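You operate a simulated robot arm through the tools that you are given. There is no shell and no other tool.

Carry out the task below with a simulated robot arm. There is one attempt and no reset: what you move stays moved.

JOB
Set one brass eyelet in the lot 22 swatch.
Fine: hang it in the retain rack after.

Only the result counts: the job must be done as asked and must still hold three seconds after the hand-in. Knocking over, shifting, dropping, spilling or breaking anything else fails it.

ROBOT AND FRAMES
A 7-joint arm with a two-finger parallel gripper, fixed in place. Base frame: the origin is at the foot of the arm, x ahead of it, y to its left, z up; the work surface is at about z = 0.86. Lengths are in m, angles in degrees, forces in N, time in s.
Its first joint turns from -166.0 to 166.0 degrees. Payload 3.43 kg.
The tool frame sits at the grasp point between the pads (the TCP): z along the fingers, y along the line on which they close. The tips reach 0.03 m beyond it. Largest opening 0.094 m; finger width 0.028, thickness 0.01; the body of the gripper, 0.05 by 0.096 m, starts 0.055 m behind the TCP.
Orientation is that of the tool frame in the base frame, as a unit quaternion [x, y, z, w]. With the fingers straight down and closing along the base's y, the tool's x points along the base's -x, its y along +y and its z along -z.

CONTROLS
- The arm moves only by the tool move_arm. Its arguments are lists of equal length, an entry for each row: "fingers": the finger opening in cm, from 0 to 9.4; "slide": the shift along the tool's x, y, z in units of 25 mm (1.0 is 25 mm), a list of three; "rotation": the turn, a rotation vector about the tool's x, y, z in units of 8 degrees (1.0 is 8 degrees), a list of three. In form: {"fingers": [fingers, ...], "slide": [[tx, ty, tz], ...], "rotation": [[ax, ay, az], ...]}. A call has 1 to 20 rows; each row shifts and turns the commanded pose from where the row before left it, along the tool's axes as they then stand. A call with a number of a shift or a turn outside -1 to 1 is refused whole. Each row takes 0.2 s and may step no farther than 0.05 m and 8.6 degrees from the row before; otherwise, or with a gripper value out of range, the whole call is refused. A pose out of reach is approached as far as the arm can. The call stops where the force on the tool passes 70 N (or 10 N more than at its start, if that is more) or the arm is blocked; 0.2 s more then pass. Each finger travels about 0.045 m/s and halts on what it meets, pressing with about 23 N; the grip force reading is that of the motor and also rises with nothing between the fingers. The clock runs only during rows and for 0.2 s after the last one: add rows that do not move to give the fingers time. It gives the time, the measured TCP pose, the force on the tool (base axes), the opening and the grip force at its end, in the units of the frame above (readings bear some noise), with the torque about the TCP (base axes, N m) and any sound that the robot's microphone picked up.
- Cameras (640 x 400 px; columns grow to the right, rows downward): "scene" is fixed at [0.4001, 0.6504, 1.4776]; the picture's right is [-0.97, -0.23, 0.00], its down [-0.19, 0.82, -0.54] and it looks along [0.12, -0.53, -0.84] (base axes); focal length 281 px, centre (320, 200). "wrist" rides on the gripper at [0.076, 0.014, -0.102] in the tool frame; the picture's right is [-0.18, 0.98, 0.00], its down [-0.75, -0.14, -0.64] and it looks along [-0.63, -0.12, 0.77] (tool axes); focal length 243 px, centre (320, 200). There is no depth. A picture from a camera that has moved, and an enlarged one, comes with that camera's place and axes in the base frame and with its lens.
- grab_frame(camera): a new picture of that camera. It takes no simulated time.
- slide_trunk(by): slides the trunk up (or, below 0, down) by that many m; the arm rides with it, the base frame stays. It gives what a move gives, with no picture.
- inspect(camera, box): a new picture of the part [left, top, right, bottom] of that camera's present view, enlarged. It takes no simulated time.
- finish_job(): hands the job in; it is judged then, once.

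Places have to be worked out from the pictures, the camera data and where the tool is seen. Open the gripper and draw the arm clear of the work before you hand the job in, unless the task says otherwise.

The tools are called after "Call:" as a command line: name --argument value ..., lists and objects as JSON in quotes. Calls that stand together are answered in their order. move_arm: Moves the arm, as the interface text tells. Its arguments: {"type":"object","properties":{"fingers":{"type":"array"},"slide":{"type":"array"},"rotation":{"type":"array"}},"required":["fingers","slide","rotation"]} The other tools are called the same way: slide_trunk (by) slides the trunk up or down; grab_frame (camera) takes a picture; inspect (camera, box) takes an enlarged picture of a part of a camera's view; finish_job () hands the job in.

At the start:

```text
time: 0.0
eef_pos: [0.3902, 0.3808, 1.2236]
orientation: [0.0, 1.0, -0.001, 0.0]
contact_force: [-0.7, -0.3, -0.2]
moment: [0.01, -0.01, -0.01]
gripper_width: 0.0939
gripper_force: 0.0
trunk travel left (down, up): [-0.425, 0.185]
```

scene: 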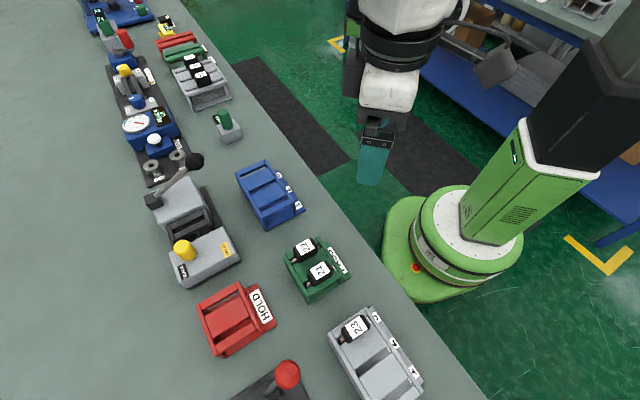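
wrist: 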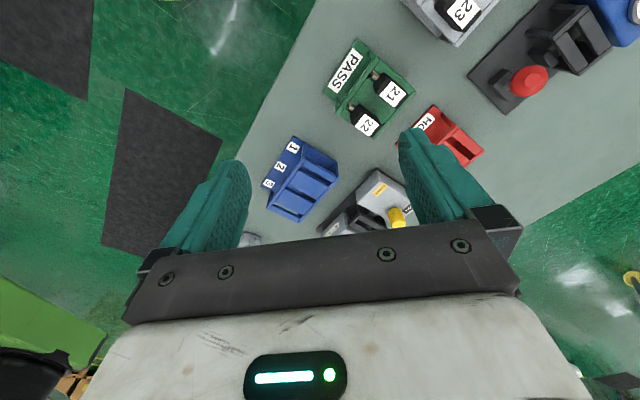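

I start by looking closely at the parts of the scene to identify the swatches, the press and the racks.

Call:
inspect --camera "scene" --box '[130, 140, 290, 300]'

Call:
inspect --camera "scene" --box '[260, 220, 360, 310]'

Call:
inspect --camera "scene" --box '[180, 260, 440, 400]'

Call:
inspect --camera "scene" --box '[70, 0, 250, 160]'

Call:
inspect --camera "scene" --box '[210, 90, 330, 240]'

```text
2.50 times, centred on (210, 220) of scene
camera zoom: at [0.4001, 0.6504, 1.4776], right [-0.97, -0.23, 0.0], down [-0.19, 0.82, -0.54], along [0.12, -0.53, -0.84], focal length 702 px, centre (595, 150)
```

zoom: 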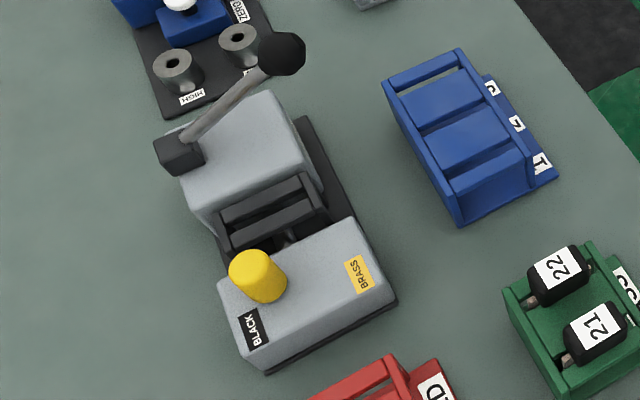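

```text
4.44 times, centred on (310, 265) of scene
camera zoom: at [0.4001, 0.6504, 1.4776], right [-0.97, -0.23, 0.0], down [-0.19, 0.82, -0.54], along [0.12, -0.53, -0.84], focal length 1247 px, centre (364, -89)
```

zoom: 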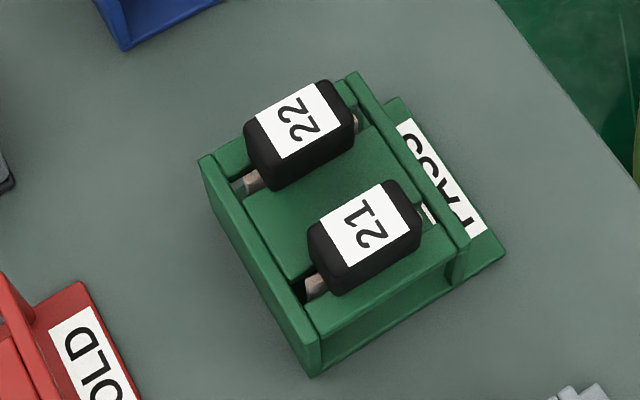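

```text
2.46 times, centred on (310, 330) of scene
camera zoom: at [0.4001, 0.6504, 1.4776], right [-0.97, -0.23, 0.0], down [-0.19, 0.82, -0.54], along [0.12, -0.53, -0.84], focal length 691 px, centre (345, -120)
```

zoom: 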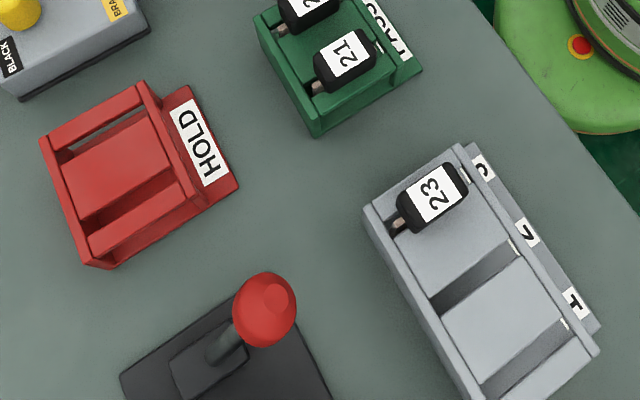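

```text
2.50 times, centred on (160, 80) of scene
camera zoom: at [0.4001, 0.6504, 1.4776], right [-0.97, -0.23, 0.0], down [-0.19, 0.82, -0.54], along [0.12, -0.53, -0.84], focal length 702 px, centre (720, 500)
```

zoom: 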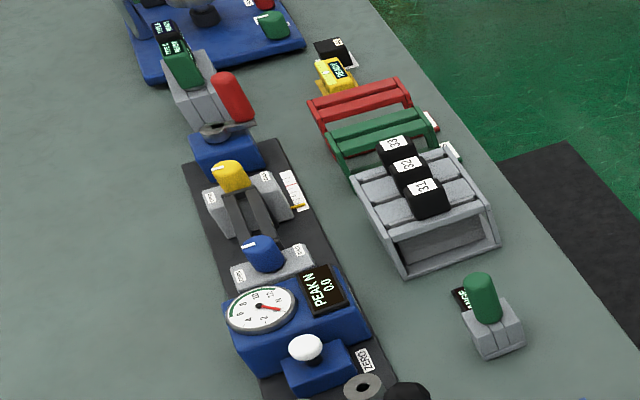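

```text
2.67 times, centred on (270, 165) of scene
camera zoom: at [0.4001, 0.6504, 1.4776], right [-0.97, -0.23, 0.0], down [-0.19, 0.82, -0.54], along [0.12, -0.53, -0.84], focal length 748 px, centre (453, 293)
```

zoom: 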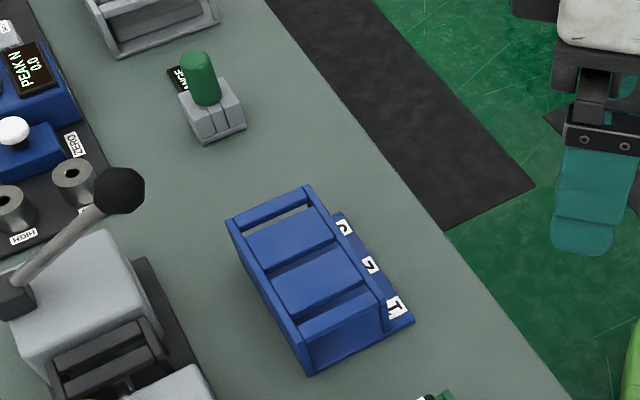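

The scene shows an eyelet press with a yellow BLACK/BRASS selector and several racks. I enlarge the wrist view next, for the rack labels.

Call:
inspect --camera "wrist" --box '[240, 20, 480, 240]'

Call:
inspect --camera "wrist" --box '[400, 0, 640, 160]'

Call:
inspect --camera "scene" --box '[70, 0, 180, 70]'

Call:
inspect --camera "scene" --box '[300, 290, 460, 400]'

Call:
inspect --camera "scene" --box '[150, 10, 250, 120]'

```text
1.82 times, centred on (360, 130) of wrist
camera zoom: at [0.3149, 0.3949, 1.3275], right [0.18, 0.98, 0.0], down [0.75, -0.14, 0.64], along [0.63, -0.12, -0.77], focal length 441 px, centre (247, 327)
```

zoom: 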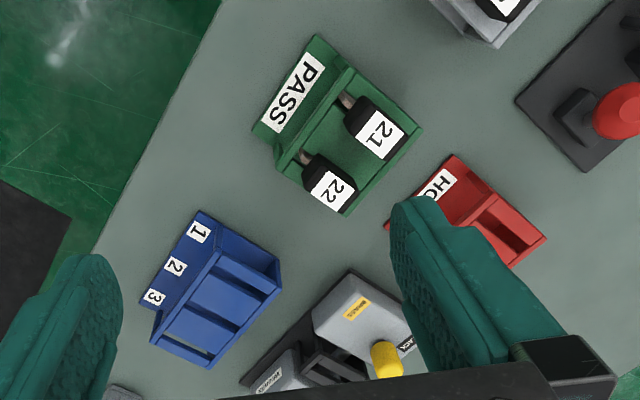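

```text
2.50 times, centred on (520, 80) of wrist
camera zoom: at [0.3149, 0.3949, 1.3275], right [0.18, 0.98, 0.0], down [0.75, -0.14, 0.64], along [0.63, -0.12, -0.77], focal length 606 px, centre (-180, 500)
```

zoom: 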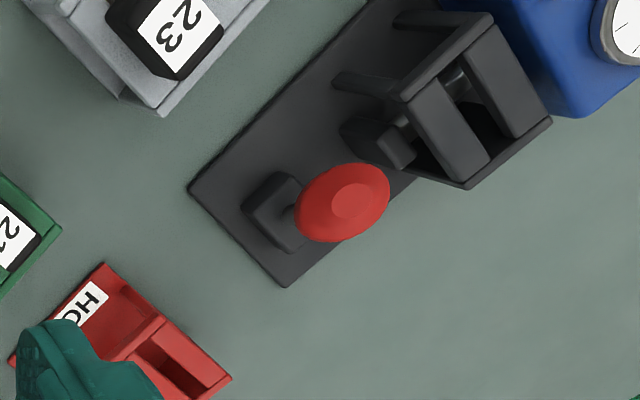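

```text
5.71 times, centred on (125, 35) of scene
camera zoom: at [0.4001, 0.6504, 1.4776], right [-0.97, -0.23, 0.0], down [-0.19, 0.82, -0.54], along [0.12, -0.53, -0.84], focal length 1604 px, centre (1434, 1143)
```

zoom: 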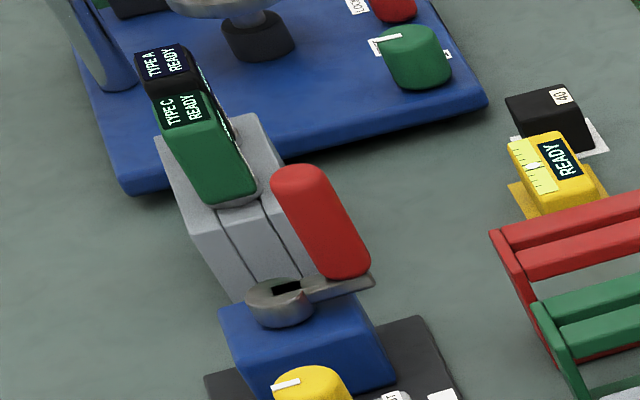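

```text
3.64 times, centred on (380, 345) of scene
camera zoom: at [0.4001, 0.6504, 1.4776], right [-0.97, -0.23, 0.0], down [-0.19, 0.82, -0.54], along [0.12, -0.53, -0.84], focal length 1020 px, centre (102, -327)
```

zoom: 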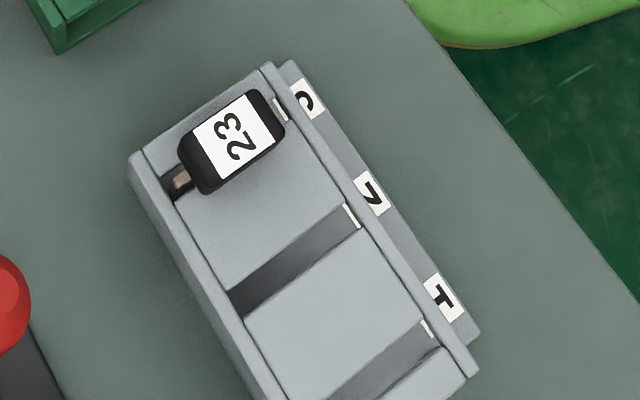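

```text
3.64 times, centred on (200, 65) of scene
camera zoom: at [0.4001, 0.6504, 1.4776], right [-0.97, -0.23, 0.0], down [-0.19, 0.82, -0.54], along [0.12, -0.53, -0.84], focal length 1020 px, centre (756, 691)
```

zoom: 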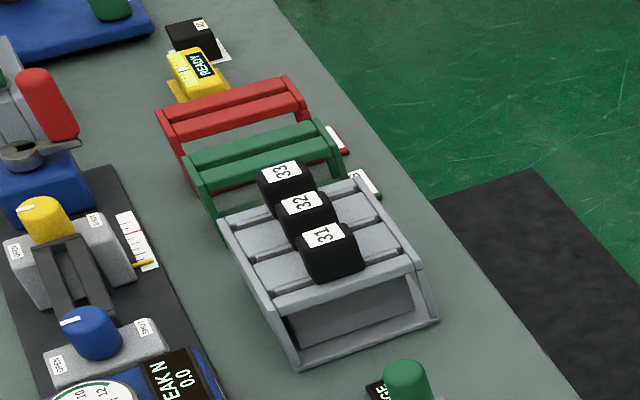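

The blue and grey 1-2-3 racks have no name I can read yet, and the bench continues to +y. I turn the wrist camera left while staying high to look around.

Call:
move_arm --fingers '[9.4, 9.4, 9.4, 9.4, 9.4, 9.4]' --slide '[[0, 0, 0], [0, 0, 0], [0, 0, 0], [0, 0, 0], [0, 0, 0], [0, 0, 0]]' --rotation '[[0, 0, -1], [0, 0, -1], [0, 0, -1], [0, 0, -1], [0, 0, -1], [0, 0, -1]]'

Call:
grab_frame --camera "wrist"

```text
time: 1.4
eef_pos: [0.3903, 0.3815, 1.2254]
orientation: [-0.408, 0.913, 0.0, 0.0]
contact_force: [0.5, -0.4, 0.4]
moment: [0.02, -0.01, 0.0]
gripper_width: 0.0942
gripper_force: 0.0
trunk travel left (down, up): [-0.425, 0.185]
```

```text
taken
camera wrist: at [0.3294, 0.3333, 1.3277], right [-0.61, 0.79, 0.0], down [0.61, 0.47, 0.64], along [0.51, 0.39, -0.77], focal length 243 px, centre (320, 200)
```

wrist: 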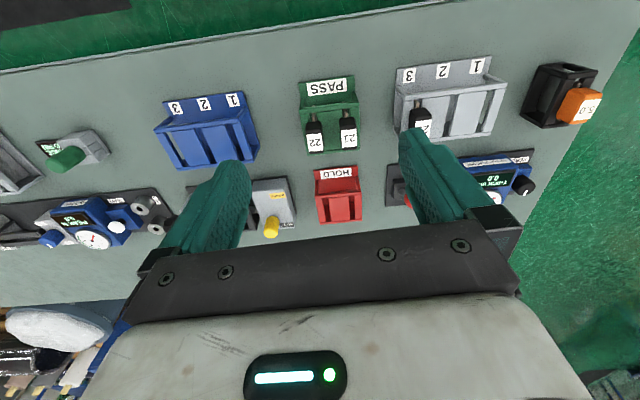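

This view shows most of the bench, so I zoom in on the racks and machines.

Call:
inspect --camera "wrist" --box '[380, 40, 620, 220]'

Call:
inspect --camera "wrist" --box '[140, 70, 380, 240]'

Call:
inspect --camera "wrist" --box '[0, 110, 180, 260]'

Call:
inspect --camera "wrist" --box '[0, 270, 140, 400]'

```text
2.22 times, centred on (500, 130) of wrist
camera zoom: at [0.3294, 0.3333, 1.3277], right [-0.61, 0.79, 0.0], down [0.61, 0.47, 0.64], along [0.51, 0.39, -0.77], focal length 539 px, centre (-80, 356)
```

zoom: 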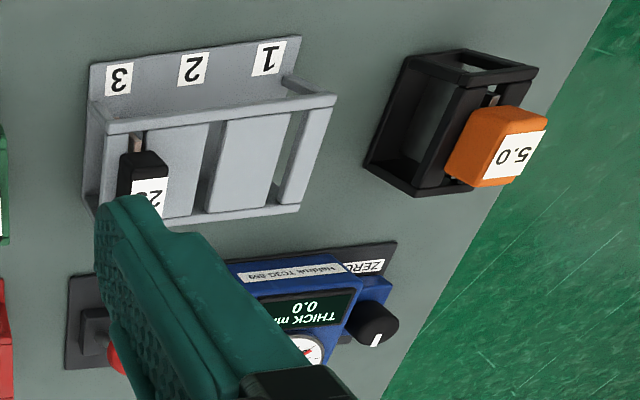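

```text
2.35 times, centred on (260, 155) of wrist
camera zoom: at [0.3294, 0.3333, 1.3277], right [-0.61, 0.79, 0.0], down [0.61, 0.47, 0.64], along [0.51, 0.39, -0.77], focal length 571 px, centre (461, 306)
```

zoom: 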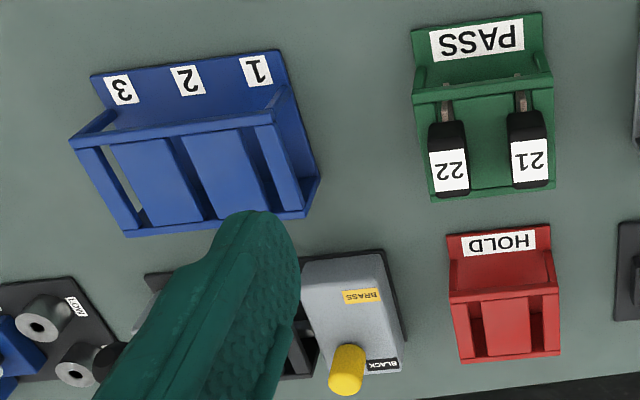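

```text
2.67 times, centred on (90, 185) of wrist
camera zoom: at [0.3294, 0.3333, 1.3277], right [-0.61, 0.79, 0.0], down [0.61, 0.47, 0.64], along [0.51, 0.39, -0.77], focal length 647 px, centre (933, 240)
```

zoom: 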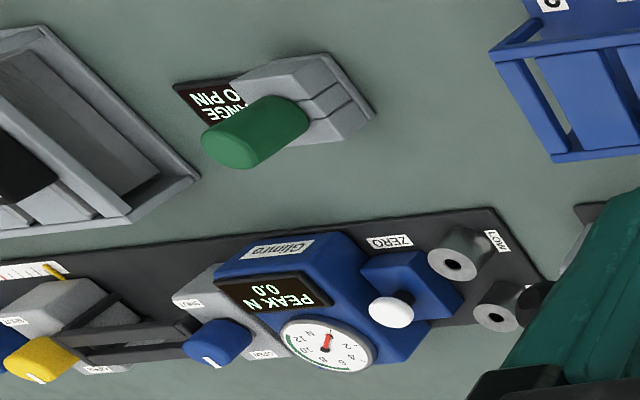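

```text
3.08 times, centred on (70, 335) of wrist
camera zoom: at [0.3294, 0.3333, 1.3277], right [-0.61, 0.79, 0.0], down [0.61, 0.47, 0.64], along [0.51, 0.39, -0.77], focal length 746 px, centre (1089, -215)
```

zoom: 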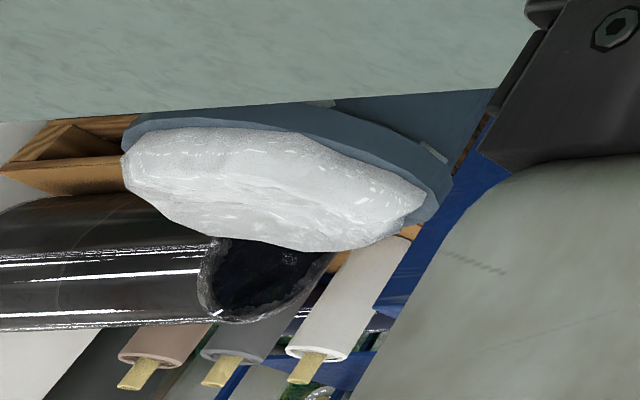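

The bench runs at about 45° in the base frame: near row blue, green and grey racks, far row eyelet press, HOLD rack and punch. I move the camera toward the press and blue rack for a closer look, staying well above everything.

Call:
move_arm --fingers '[9.4, 9.4, 9.4, 9.4, 9.4, 9.4, 9.4, 9.4, 9.4]' --slide '[[-0.325, -0.94, 0.3], [-0.325, -0.94, 0.3], [-0.325, -0.94, 0.3], [-0.325, -0.94, 0.3], [-0.325, -0.94, 0.3], [-0.325, -0.94, 0.3], [-0.325, -0.94, 0.3], [-0.325, -0.94, 0.3], [0, 0, 0]]' --rotation '[[0, 0, 0], [0, 0, 0], [0, 0, 0], [0, 0, 0], [0, 0, 0], [0, 0, 0], [0, 0, 0], [0, 0, 0], [0, 0, 0.375]]'

Call:
grab_frame --camera "wrist"

Call:
grab_frame --camera "scene"

```text
time: 3.4
eef_pos: [0.5725, 0.3042, 1.1645]
orientation: [-0.382, 0.924, 0.0, 0.001]
contact_force: [0.0, -0.1, -0.2]
moment: [0.0, 0.01, -0.02]
gripper_width: 0.094
gripper_force: 0.1
trunk travel left (down, up): [-0.425, 0.185]
```

```text
taken
camera wrist: at [0.51, 0.2599, 1.2681], right [-0.57, 0.82, 0.0], down [0.63, 0.43, 0.64], along [0.53, 0.36, -0.77], focal length 243 px, centre (320, 200)
```

wrist: 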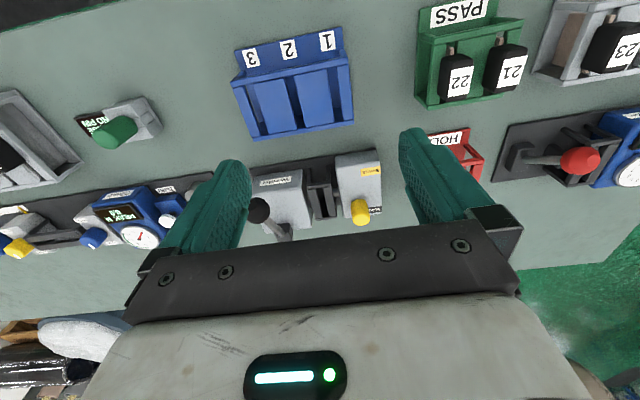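

```text
taken
```

scene: 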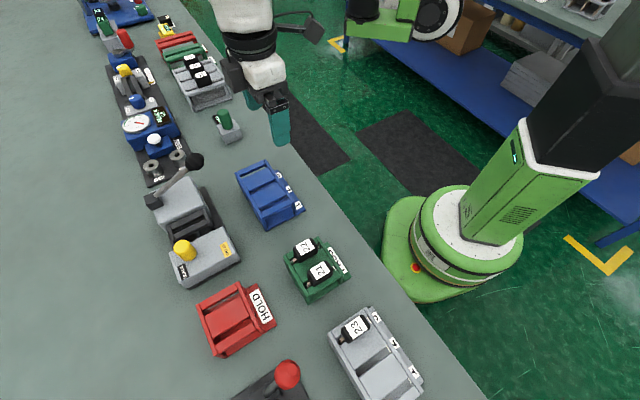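

Call:
inspect --camera "wrist" --box '[240, 140, 400, 240]'

Call:
inspect --camera "wrist" --box '[220, 20, 370, 145]'

Call:
inspect --camera "wrist" --box '[400, 0, 540, 110]'

Call:
inspect --camera "wrist" --box '[480, 90, 640, 200]'

```text
4.00 times, centred on (320, 190) of wrist
camera zoom: at [0.51, 0.2599, 1.2681], right [-0.57, 0.82, 0.0], down [0.63, 0.43, 0.64], along [0.53, 0.36, -0.77], focal length 970 px, centre (320, 240)
```

zoom: 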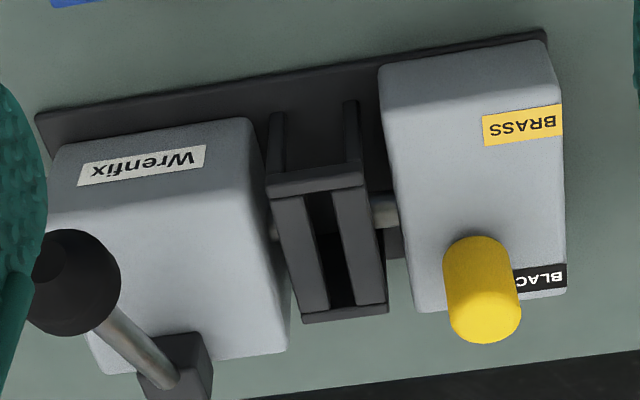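

```text
3.20 times, centred on (295, 82) of wrist
camera zoom: at [0.51, 0.2599, 1.2681], right [-0.57, 0.82, 0.0], down [0.63, 0.43, 0.64], along [0.53, 0.36, -0.77], focal length 776 px, centre (400, 576)
```

zoom: 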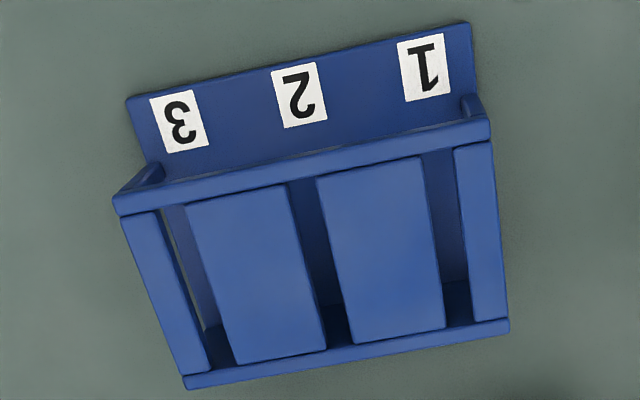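

```text
3.64 times, centred on (470, 55) of wrist
camera zoom: at [0.51, 0.2599, 1.2681], right [-0.57, 0.82, 0.0], down [0.63, 0.43, 0.64], along [0.53, 0.36, -0.77], focal length 882 px, centre (-226, 727)
```

zoom: 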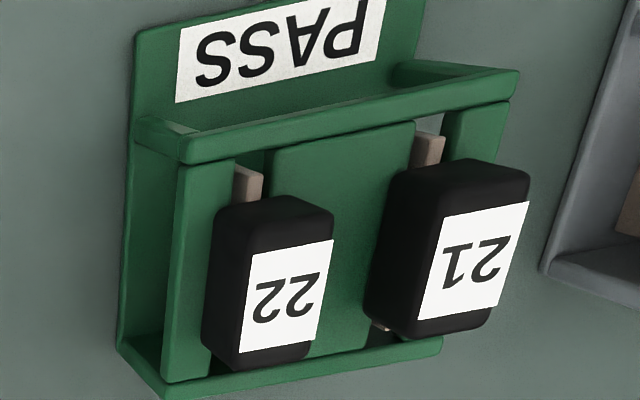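

```text
3.64 times, centred on (560, 145) of wrist
camera zoom: at [0.51, 0.2599, 1.2681], right [-0.57, 0.82, 0.0], down [0.63, 0.43, 0.64], along [0.53, 0.36, -0.77], focal length 882 px, centre (-553, 400)
```

zoom: 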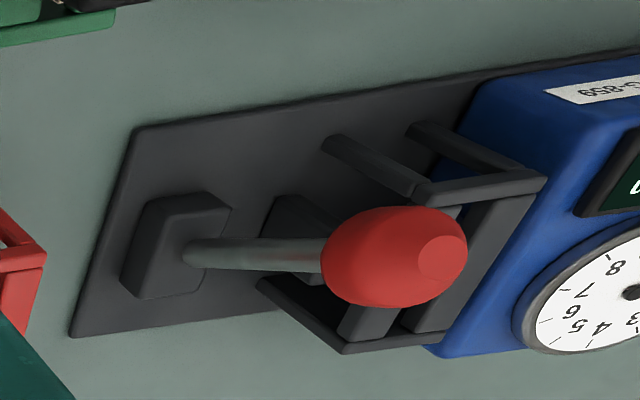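

The press sits near (0.70, 0.48) with its housing top at only about z 0.91, and the yellow peg is near the BLACK label. I go lower and shift sideways to see the peg, slot and lever clearly.

Call:
move_arm --fingers '[9.4, 9.4, 9.4, 9.4]' --slide '[[0, 0.8, 0.8], [0, 0.8, 0.8], [0, 0.8, 0.8], [0, 0.8, 0.8]]' --rotation '[[0, 0, 0], [0, 0, 0], [0, 0, 0], [0, 0, 0]]'

Call:
grab_frame --camera "wrist"

Call:
inspect --camera "wrist" --box '[220, 90, 420, 220]'

```text
time: 4.4
eef_pos: [0.5181, 0.3594, 1.0831]
orientation: [-0.383, 0.924, 0.0, 0.0]
contact_force: [-0.7, 0.4, 0.2]
moment: [0.02, 0.01, 0.0]
gripper_width: 0.0938
gripper_force: 0.2
trunk travel left (down, up): [-0.425, 0.185]
```

```text
taken
camera wrist: at [0.4551, 0.3148, 1.1856], right [-0.56, 0.83, 0.0], down [0.63, 0.43, 0.64], along [0.53, 0.36, -0.77], focal length 243 px, centre (320, 200)
```

wrist: 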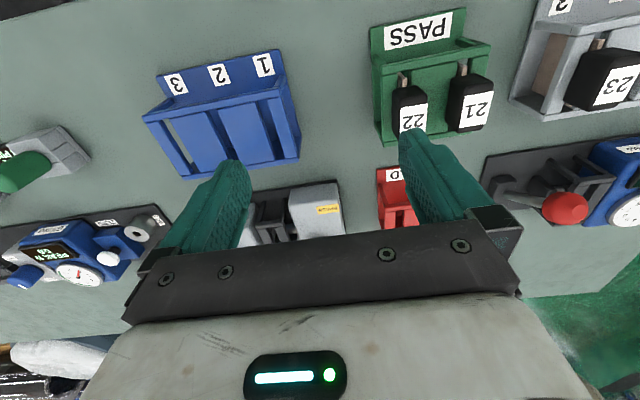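

```text
3.08 times, centred on (320, 155) of wrist
camera zoom: at [0.4551, 0.3148, 1.1856], right [-0.56, 0.83, 0.0], down [0.63, 0.43, 0.64], along [0.53, 0.36, -0.77], focal length 746 px, centre (320, 338)
```

zoom: 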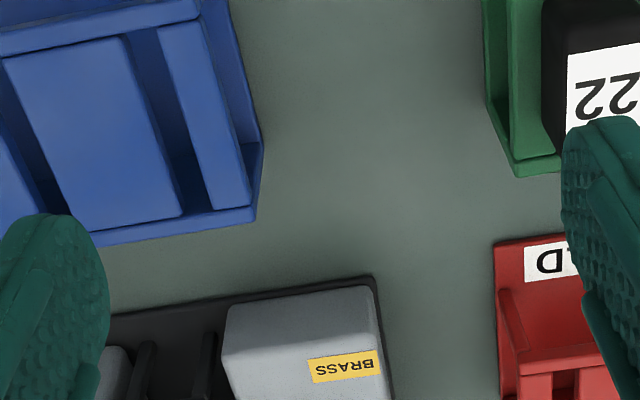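

The image runs upside-down, with farther things lower and hidden by the gripper body. I raise slightly and move out over the press so it lands in the clear upper part of the picture.

Call:
move_arm --fingers '[9.4, 9.4, 9.4, 9.4, 9.4, 9.4, 9.4, 9.4, 9.4]' --slide '[[0, 0, -1], [0, 0, -1], [-1, -0.33, -0.3], [-1, -0.33, 0], [-1, -0.33, 0], [-1, -0.33, 0], [-1, -0.33, 0], [-1, -0.33, 0], [-1, -0.33, 0]]' --rotation '[[0, 0, 0], [0, 0, 0], [0, 0, 0], [0, 0, 0], [0, 0, 0], [0, 0, 0], [0, 0, 0], [0, 0, 0], [0, 0, 0]]'

Call:
grab_frame --camera "wrist"

Call:
inspect --camera "wrist" --box '[220, 50, 420, 180]'

```text
time: 6.4
eef_pos: [0.6801, 0.4434, 1.1415]
orientation: [-0.383, 0.924, -0.001, 0.0]
contact_force: [-0.1, -0.5, 0.0]
moment: [0.01, 0.01, 0.04]
gripper_width: 0.0941
gripper_force: 0.1
trunk travel left (down, up): [-0.425, 0.185]
```

```text
taken
camera wrist: at [0.6172, 0.3987, 1.2433], right [-0.57, 0.82, 0.0], down [0.63, 0.43, 0.64], along [0.53, 0.36, -0.77], focal length 243 px, centre (320, 200)
```

wrist: 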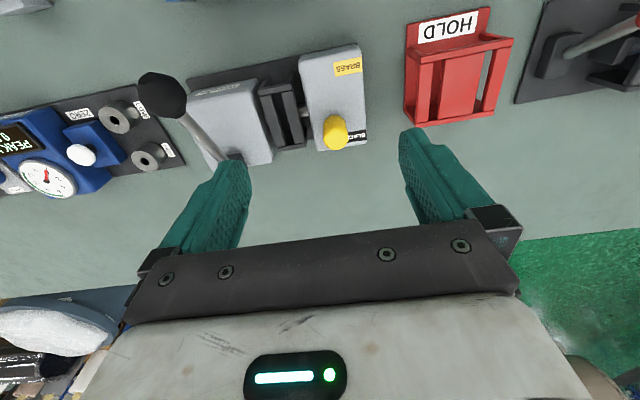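

```text
3.08 times, centred on (320, 115) of wrist
camera zoom: at [0.6172, 0.3987, 1.2433], right [-0.57, 0.82, 0.0], down [0.63, 0.43, 0.64], along [0.53, 0.36, -0.77], focal length 746 px, centre (320, 462)
```

zoom: 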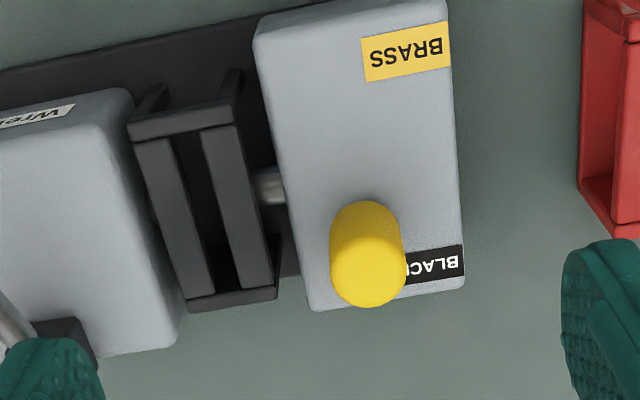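

The press is clear now: a yellow peg sits at the BLACK end of the feeder housing and the slotted swatch holder is between the housings. I zoom in on the slot, peg and lever.

Call:
inspect --camera "wrist" --box '[250, 60, 330, 160]'

Call:
inspect --camera "wrist" --box '[120, 60, 260, 170]'

Call:
inspect --camera "wrist" --box '[390, 0, 530, 140]'

Call:
inspect --camera "scene" --box '[140, 145, 250, 290]'

```text
4.00 times, centred on (290, 110) of wrist
camera zoom: at [0.6172, 0.3987, 1.2433], right [-0.57, 0.82, 0.0], down [0.63, 0.43, 0.64], along [0.53, 0.36, -0.77], focal length 970 px, centre (440, 560)
```

zoom: 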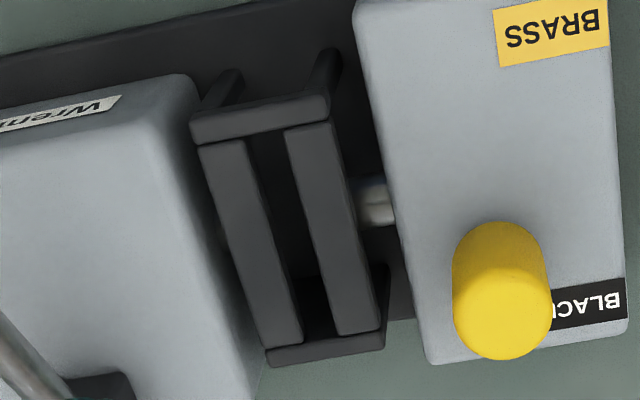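

```text
3.64 times, centred on (190, 115) of wrist
camera zoom: at [0.6172, 0.3987, 1.2433], right [-0.57, 0.82, 0.0], down [0.63, 0.43, 0.64], along [0.53, 0.36, -0.77], focal length 882 px, centre (793, 509)
```

zoom: 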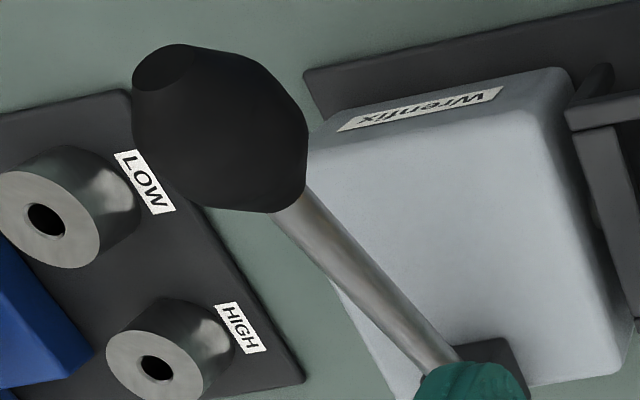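

```text
2.86 times, centred on (460, 70) of wrist
camera zoom: at [0.6172, 0.3987, 1.2433], right [-0.57, 0.82, 0.0], down [0.63, 0.43, 0.64], along [0.53, 0.36, -0.77], focal length 693 px, centre (-80, 571)
```

zoom: 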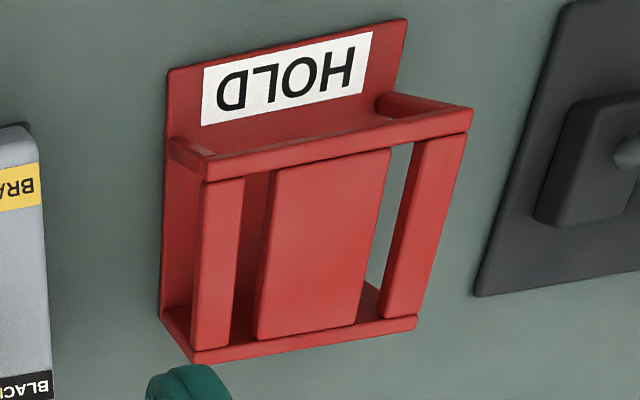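

```text
2.76 times, centred on (195, 218) of scene
camera zoom: at [0.4001, 0.6504, 1.4776], right [-0.97, -0.23, 0.0], down [-0.19, 0.82, -0.54], along [0.12, -0.53, -0.84], focal length 774 px, centre (665, 152)
```

zoom: 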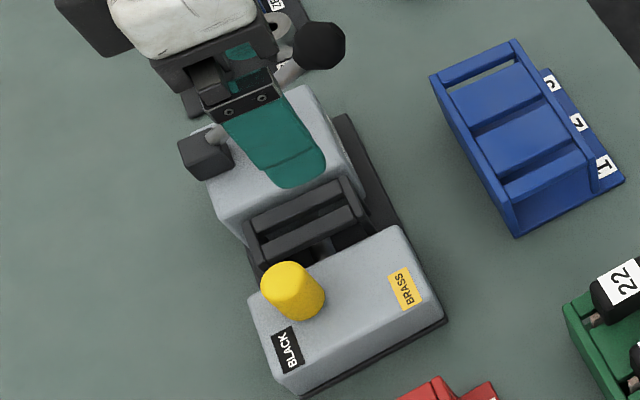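

The lever, slot and peg are all identified now. Next I go back over the green PASS rack at a lower height for a close view of swatch 22.

Call:
move_arm --fingers '[9.4, 9.4, 9.4, 9.4, 9.4, 9.4, 9.4, 9.4, 9.4]' --slide '[[0.97, 0.663, 0], [0.97, 0.663, 0], [0.97, 0.663, 0], [0.97, 0.663, 0], [0.97, 0.663, 0.73], [0.97, 0.663, 0.73], [0.97, 0.663, 0.73], [0.97, 0.663, 0.73], [0.97, 0.663, 0.73]]' --rotation '[[0, 0, 0], [0, 0, 0], [0, 0, 0], [0, 0, 0], [0, 0, 0], [0, 0, 0], [0, 0, 0], [0, 0, 0], [0, 0, 0]]'

Call:
grab_frame --camera "wrist"

Call:
inspect --camera "wrist" --box '[240, 80, 420, 200]'

```text
time: 8.4
eef_pos: [0.4206, 0.3955, 1.0522]
orientation: [-0.383, 0.924, 0.0, 0.0]
contact_force: [0.6, -0.5, -0.7]
moment: [0.02, -0.01, -0.02]
gripper_width: 0.0938
gripper_force: 0.0
trunk travel left (down, up): [-0.425, 0.185]
```

```text
taken
camera wrist: at [0.3581, 0.3509, 1.1534], right [-0.56, 0.83, 0.0], down [0.63, 0.43, 0.64], along [0.53, 0.36, -0.77], focal length 243 px, centre (320, 200)
```

wrist: 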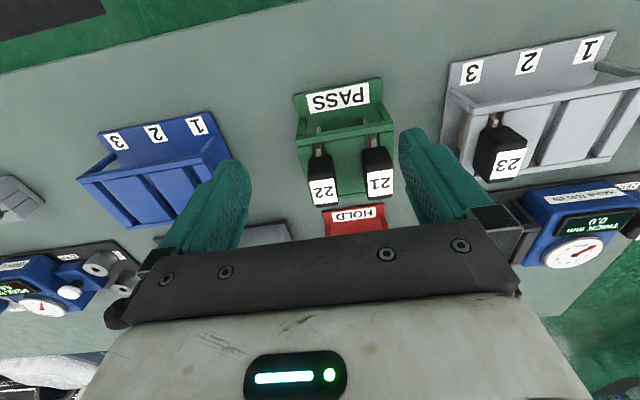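

```text
3.33 times, centred on (330, 140) of wrist
camera zoom: at [0.3581, 0.3509, 1.1534], right [-0.56, 0.83, 0.0], down [0.63, 0.43, 0.64], along [0.53, 0.36, -0.77], focal length 809 px, centre (287, 400)
```

zoom: 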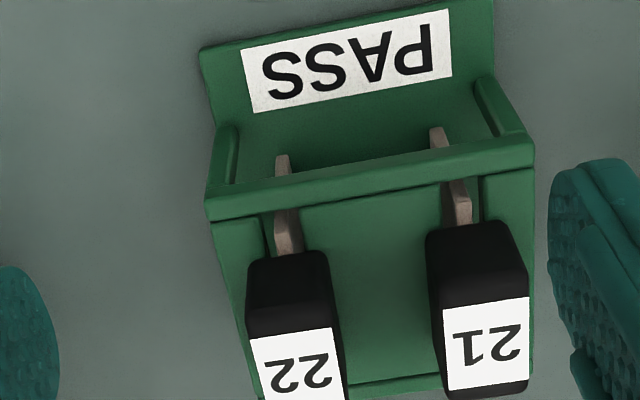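

The card hangs below the head between the rails. I back off, tilt the tool up by 30° and look at the rack from the side for heights.

Call:
move_arm --fingers '[9.4, 9.4, 9.4, 9.4, 9.4, 9.4, 9.4, 9.4]' --slide '[[0.8, 0, 0], [0.8, 0, 0.5], [0.8, 0, 0.5], [0.7, 0, 0.5], [0, 0, 0], [0, 0, 0], [0, 0, 0], [0, 0, 0]]' --rotation '[[0, 0, 0], [0, 0, 0], [0, 0, 0], [0, 0, 0], [0, -1, 0], [0, -1, 0], [0, -1, 0], [0, -0.75, 0]]'

Call:
grab_frame --camera "wrist"

Call:
inspect --camera "wrist" --box '[240, 110, 420, 240]'

```text
time: 10.2
eef_pos: [0.3768, 0.3395, 1.0122]
orientation: [-0.357, 0.897, 0.096, 0.241]
contact_force: [-0.1, -0.2, -0.1]
moment: [-0.02, -0.01, -0.02]
gripper_width: 0.0939
gripper_force: 0.1
trunk travel left (down, up): [-0.425, 0.185]
```

```text
taken
camera wrist: at [0.2825, 0.2687, 1.0631], right [-0.56, 0.82, 0.09], down [0.34, 0.13, 0.93], along [0.76, 0.55, -0.35], focal length 243 px, centre (320, 200)
```

wrist: 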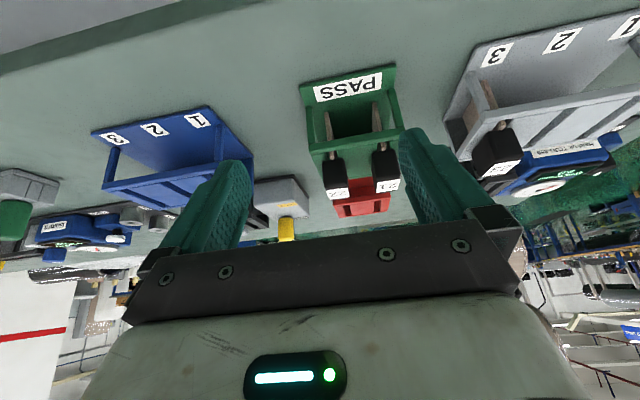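

```text
3.08 times, centred on (330, 175) of wrist
camera zoom: at [0.2825, 0.2687, 1.0631], right [-0.56, 0.82, 0.09], down [0.34, 0.13, 0.93], along [0.76, 0.55, -0.35], focal length 746 px, centre (289, 277)
```

zoom: 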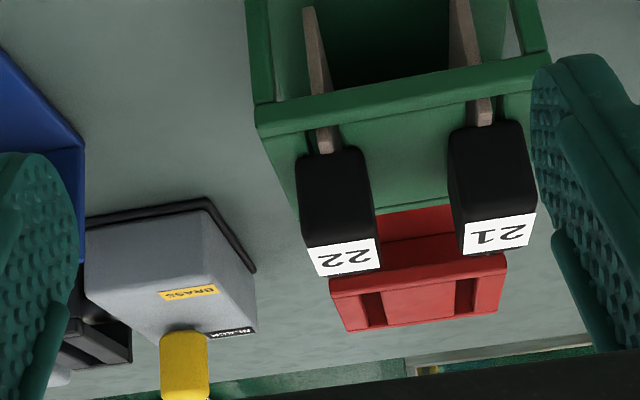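

Head 22 spans about z 0.927–0.96, centred at roughly (0.480, 0.440), with its card hanging down to about 0.87. I rotate the tool back to vertical, raise, and go over the press to deal with the selector first.

Call:
move_arm --fingers '[9.4, 9.4, 9.4, 9.4, 9.4, 9.4, 9.4]' --slide '[[0, 0, 0], [0, 0, 0], [0, 0, 0], [0, 0, 0], [0, 0, -1], [0, 0, -1], [0, 0, -1]]' --rotation '[[0, 1, 0], [0, 1, 0], [0, 1, 0], [0, 0.75, 0], [0, 0, 0], [0, 0, 0], [0, 0, 0]]'

Call:
grab_frame --camera "wrist"

```text
time: 11.8
eef_pos: [0.3657, 0.3394, 1.0913]
orientation: [-0.383, 0.924, 0.001, 0.0]
contact_force: [0.2, 0.5, -0.5]
moment: [-0.02, -0.01, 0.0]
gripper_width: 0.0941
gripper_force: 0.1
trunk travel left (down, up): [-0.425, 0.185]
```

```text
taken
camera wrist: at [0.303, 0.295, 1.1933], right [-0.57, 0.82, 0.0], down [0.63, 0.43, 0.64], along [0.53, 0.36, -0.77], focal length 243 px, centre (320, 200)
```

wrist: 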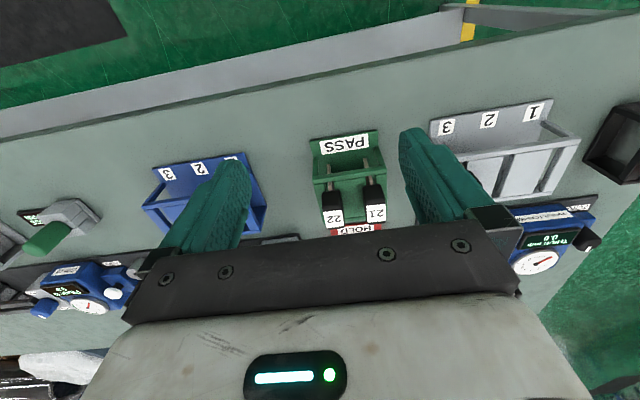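

The pose is back to vertical. I take a reference view of 22 from a set offset (TCP 5 cm short of the slot, z about 1.08), which I can repeat over the press and the blue rack so camera bias cancels.

Call:
move_arm --fingers '[9.4, 9.4, 9.4, 9.4, 9.4, 9.4]' --slide '[[-0.82, -0.083, 0.09], [-0.82, -0.083, 0.09], [-0.82, -0.083, 0.09], [-0.82, -0.083, 0.09], [-0.82, -0.083, 0.09], [0, 0, 0]]' --rotation '[[0, 0, 0], [0, 0, 0], [0, 0, 0], [0, 0, 0], [0, 0, 0], [0, 0, 0]]'

Call:
grab_frame --camera "wrist"

Call:
inspect --camera "wrist" --box '[260, 90, 400, 190]'

```text
time: 13.2
eef_pos: [0.447, 0.406, 1.0794]
orientation: [-0.383, 0.924, 0.0, 0.0]
contact_force: [-0.6, 0.4, 0.6]
moment: [0.02, 0.04, 0.01]
gripper_width: 0.094
gripper_force: 0.0
trunk travel left (down, up): [-0.425, 0.185]
```

```text
taken
camera wrist: at [0.3833, 0.3603, 1.1819], right [-0.57, 0.82, 0.0], down [0.63, 0.43, 0.64], along [0.53, 0.36, -0.77], focal length 243 px, centre (320, 200)
```

wrist: 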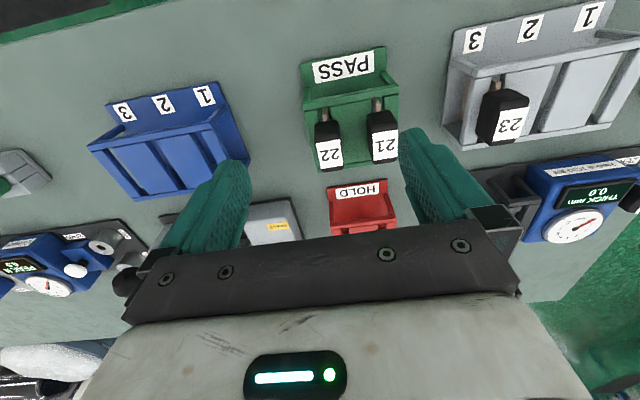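

```text
4.00 times, centred on (330, 140) of wrist
camera zoom: at [0.3833, 0.3603, 1.1819], right [-0.57, 0.82, 0.0], down [0.63, 0.43, 0.64], along [0.53, 0.36, -0.77], focal length 970 px, centre (280, 440)
```

zoom: 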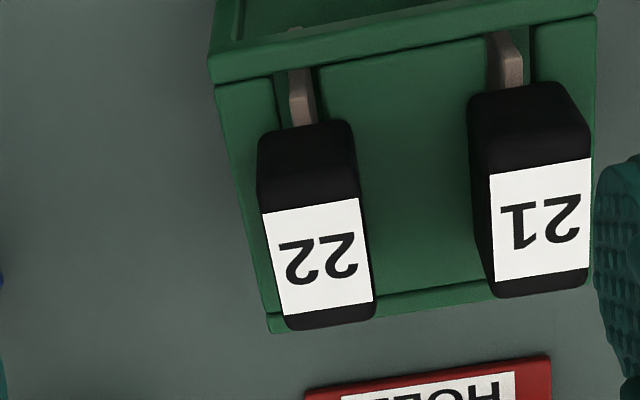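

Label 22's centre works out at about (0.479, 0.4385). Now I move over the press peg at the same height for the matching view there.

Call:
move_arm --fingers '[9.4, 9.4, 9.4, 9.4, 9.4, 9.4, 9.4, 9.4, 9.4, 9.4]' --slide '[[-0.924, -0.575, 0], [-0.924, -0.575, 0], [-0.924, -0.575, 0], [-0.924, -0.575, 0], [-0.924, -0.575, 0], [-0.924, -0.575, 0], [-0.924, -0.575, 0], [-0.924, -0.575, 0], [-0.924, -0.575, 0], [0, 0, 0]]' --rotation '[[0, 0, 0], [0, 0, 0], [0, 0, 0], [0, 0, 0], [0, 0, 0], [0, 0, 0], [0, 0, 0], [0, 0, 0], [0, 0, 0], [0, 0, 0]]'

Call:
grab_frame --camera "wrist"

Call:
inspect --camera "wrist" --box '[250, 80, 400, 190]'

```text
time: 15.4
eef_pos: [0.6872, 0.4619, 1.0784]
orientation: [-0.384, 0.923, 0.0, 0.0]
contact_force: [0.1, 0.2, 0.5]
moment: [0.0, -0.01, -0.04]
gripper_width: 0.0938
gripper_force: 0.0
trunk travel left (down, up): [-0.425, 0.185]
```

```text
taken
camera wrist: at [0.6239, 0.4169, 1.1807], right [-0.57, 0.82, 0.0], down [0.63, 0.43, 0.64], along [0.53, 0.36, -0.77], focal length 243 px, centre (320, 200)
```

wrist: 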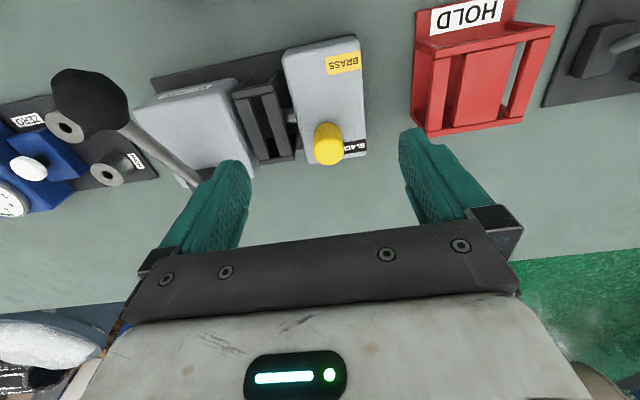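

```text
3.64 times, centred on (325, 135) of wrist
camera zoom: at [0.6239, 0.4169, 1.1807], right [-0.57, 0.82, 0.0], down [0.63, 0.43, 0.64], along [0.53, 0.36, -0.77], focal length 882 px, centre (302, 436)
```

zoom: 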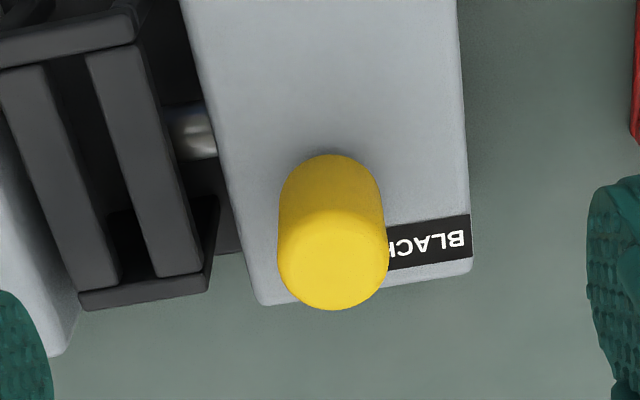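

The peg is at about (0.7205, 0.4945) with radius about 16 mm, from z 0.91 to 0.952. I centre over it with a 5 cm opening and descend so the tips stay about 15 mm above the housing.

Call:
move_arm --fingers '[5.0, 5.0, 5.0, 5.0, 5.0, 5.0, 5.0, 5.0, 5.0]' --slide '[[-0.93, -0.02, 0], [-0.93, 0, 0], [0, 0, 0], [0, 0, 0.97], [0, 0, 0.97], [0, 0, 0.97], [0, 0, 0.97], [0, 0, 0.97], [0, 0, 0]]' --rotation '[[0, 0, 0], [0, 0, 0], [0, 0, 0], [0, 0, 0], [0, 0, 0], [0, 0, 0], [0, 0, 0], [0, 0, 0], [0, 0, 0]]'

Call:
grab_frame --camera "wrist"

Call:
inspect --camera "scene" --box '[120, 180, 280, 300]'

```text
time: 17.4
eef_pos: [0.7162, 0.494, 0.9572]
orientation: [-0.383, 0.924, 0.001, 0.0]
contact_force: [-0.3, 0.0, 0.4]
moment: [-0.03, -0.01, -0.01]
gripper_width: 0.0497
gripper_force: 0.1
trunk travel left (down, up): [-0.425, 0.185]
```

```text
taken
camera wrist: at [0.654, 0.4488, 1.0596], right [-0.57, 0.82, 0.0], down [0.63, 0.43, 0.64], along [0.53, 0.36, -0.77], focal length 243 px, centre (320, 200)
```

wrist: 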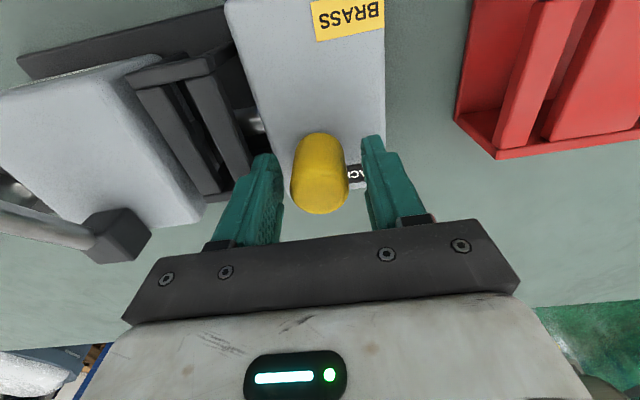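

```text
3.33 times, centred on (200, 240) of scene
camera zoom: at [0.4001, 0.6504, 1.4776], right [-0.97, -0.23, 0.0], down [-0.19, 0.82, -0.54], along [0.12, -0.53, -0.84], focal length 935 px, centre (720, 67)
```

zoom: 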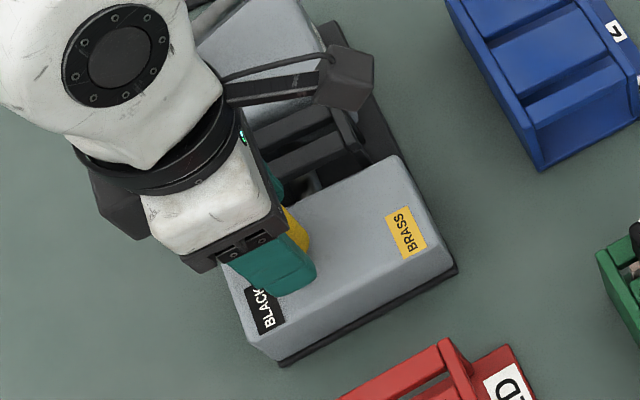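

The peg sits centred between the pads with no contact. I close on it.

Call:
move_arm --fingers '[2.4, 2.4, 2.4]' --slide '[[0, 0, 0], [0, 0, 0], [0, 0, 0]]' --rotation '[[0, 0, 0], [0, 0, 0], [0, 0, 0]]'

```text
time: 18.2
eef_pos: [0.7169, 0.4928, 0.9563]
orientation: [-0.383, 0.924, 0.0, 0.0]
contact_force: [2.5, -3.7, -1.6]
moment: [0.43, 0.32, -0.03]
gripper_width: 0.0318
gripper_force: 44.7
trunk travel left (down, up): [-0.425, 0.185]
```

The peg is gripped at 31.8 mm. I pull it gently toward the BRASS end (-n) by 12 mm and check force and movement.

Call:
move_arm --fingers '[2.4, 2.4, 2.4]' --slide '[[0.16, 0, 0], [0.16, 0, 0], [0.16, 0, 0]]' --rotation '[[0, 0, 0], [0, 0, 0], [0, 0, 0]]'

Call:
grab_frame --camera "wrist"

```text
time: 19.0
eef_pos: [0.7097, 0.4858, 0.9569]
orientation: [-0.383, 0.924, 0.0, 0.0]
contact_force: [3.5, -0.7, 0.9]
moment: [-0.6, -0.27, 0.01]
gripper_width: 0.0317
gripper_force: 45.2
trunk travel left (down, up): [-0.425, 0.185]
```

```text
taken
camera wrist: at [0.6466, 0.4406, 1.0597], right [-0.56, 0.83, 0.0], down [0.63, 0.43, 0.64], along [0.53, 0.36, -0.77], focal length 243 px, centre (320, 200)
```

wrist: 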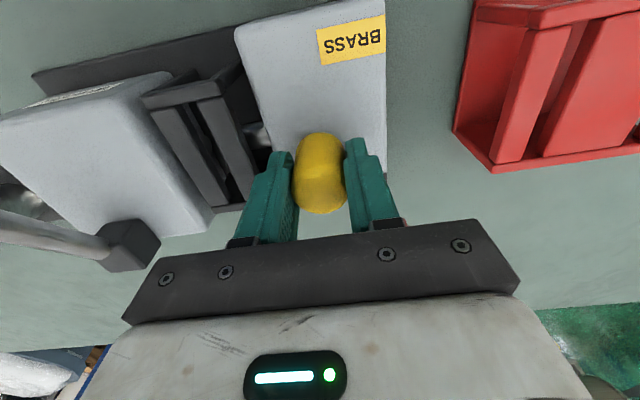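

The peg slides along with only about 3 N, so it is a slider. I keep pulling toward BRASS, watching for the end stop.

Call:
move_arm --fingers '[2.4, 2.4, 2.4, 2.4, 2.4, 2.4]' --slide '[[0.24, 0, 0], [0.24, 0, 0], [0.24, 0, 0], [0.24, 0, 0], [0.24, 0, 0], [0.24, 0, 0]]' --rotation '[[0, 0, 0], [0, 0, 0], [0, 0, 0], [0, 0, 0], [0, 0, 0], [0, 0, 0]]'

Call:
grab_frame --camera "wrist"

```text
time: 20.4
eef_pos: [0.6853, 0.4614, 0.9567]
orientation: [-0.381, 0.924, 0.002, 0.001]
contact_force: [20.1, 9.2, 15.4]
moment: [-1.08, 0.29, -0.08]
gripper_width: 0.0319
gripper_force: 45.0
trunk travel left (down, up): [-0.425, 0.185]
```

```text
taken
camera wrist: at [0.6222, 0.4162, 1.0594], right [-0.56, 0.83, 0.0], down [0.63, 0.43, 0.64], along [0.53, 0.36, -0.76], focal length 243 px, centre (320, 200)
```

wrist: 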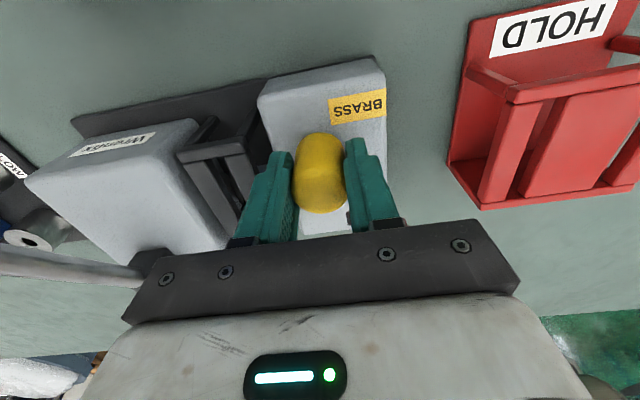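

Force rose to about 20 N along the pull, probably the end stop near BRASS. I pull a little further to confirm the stop.

Call:
move_arm --fingers '[2.4, 2.4]' --slide '[[0.1, 0, 0], [0.06, 0, 0]]' --rotation '[[0, 0, 0], [0, 0, 0]]'

Call:
grab_frame --camera "wrist"

```text
time: 21.0
eef_pos: [0.685, 0.461, 0.9573]
orientation: [-0.381, 0.924, 0.005, 0.006]
contact_force: [40.9, 51.3, 13.4]
moment: [-0.84, -1.08, -0.2]
gripper_width: 0.032
gripper_force: 45.0
trunk travel left (down, up): [-0.425, 0.185]
```

```text
taken
camera wrist: at [0.6214, 0.415, 1.0586], right [-0.56, 0.83, 0.01], down [0.63, 0.42, 0.65], along [0.54, 0.37, -0.76], focal length 243 px, centre (320, 200)
```

wrist: 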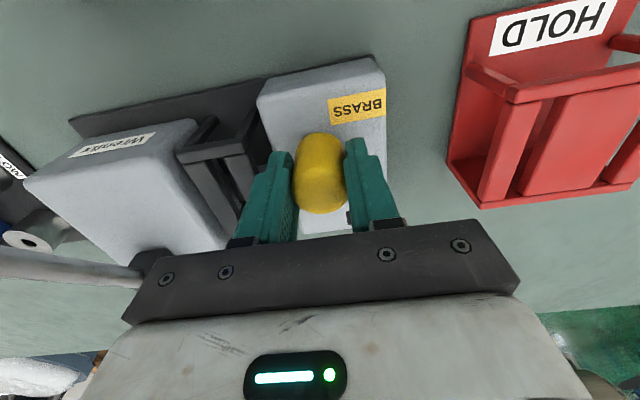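

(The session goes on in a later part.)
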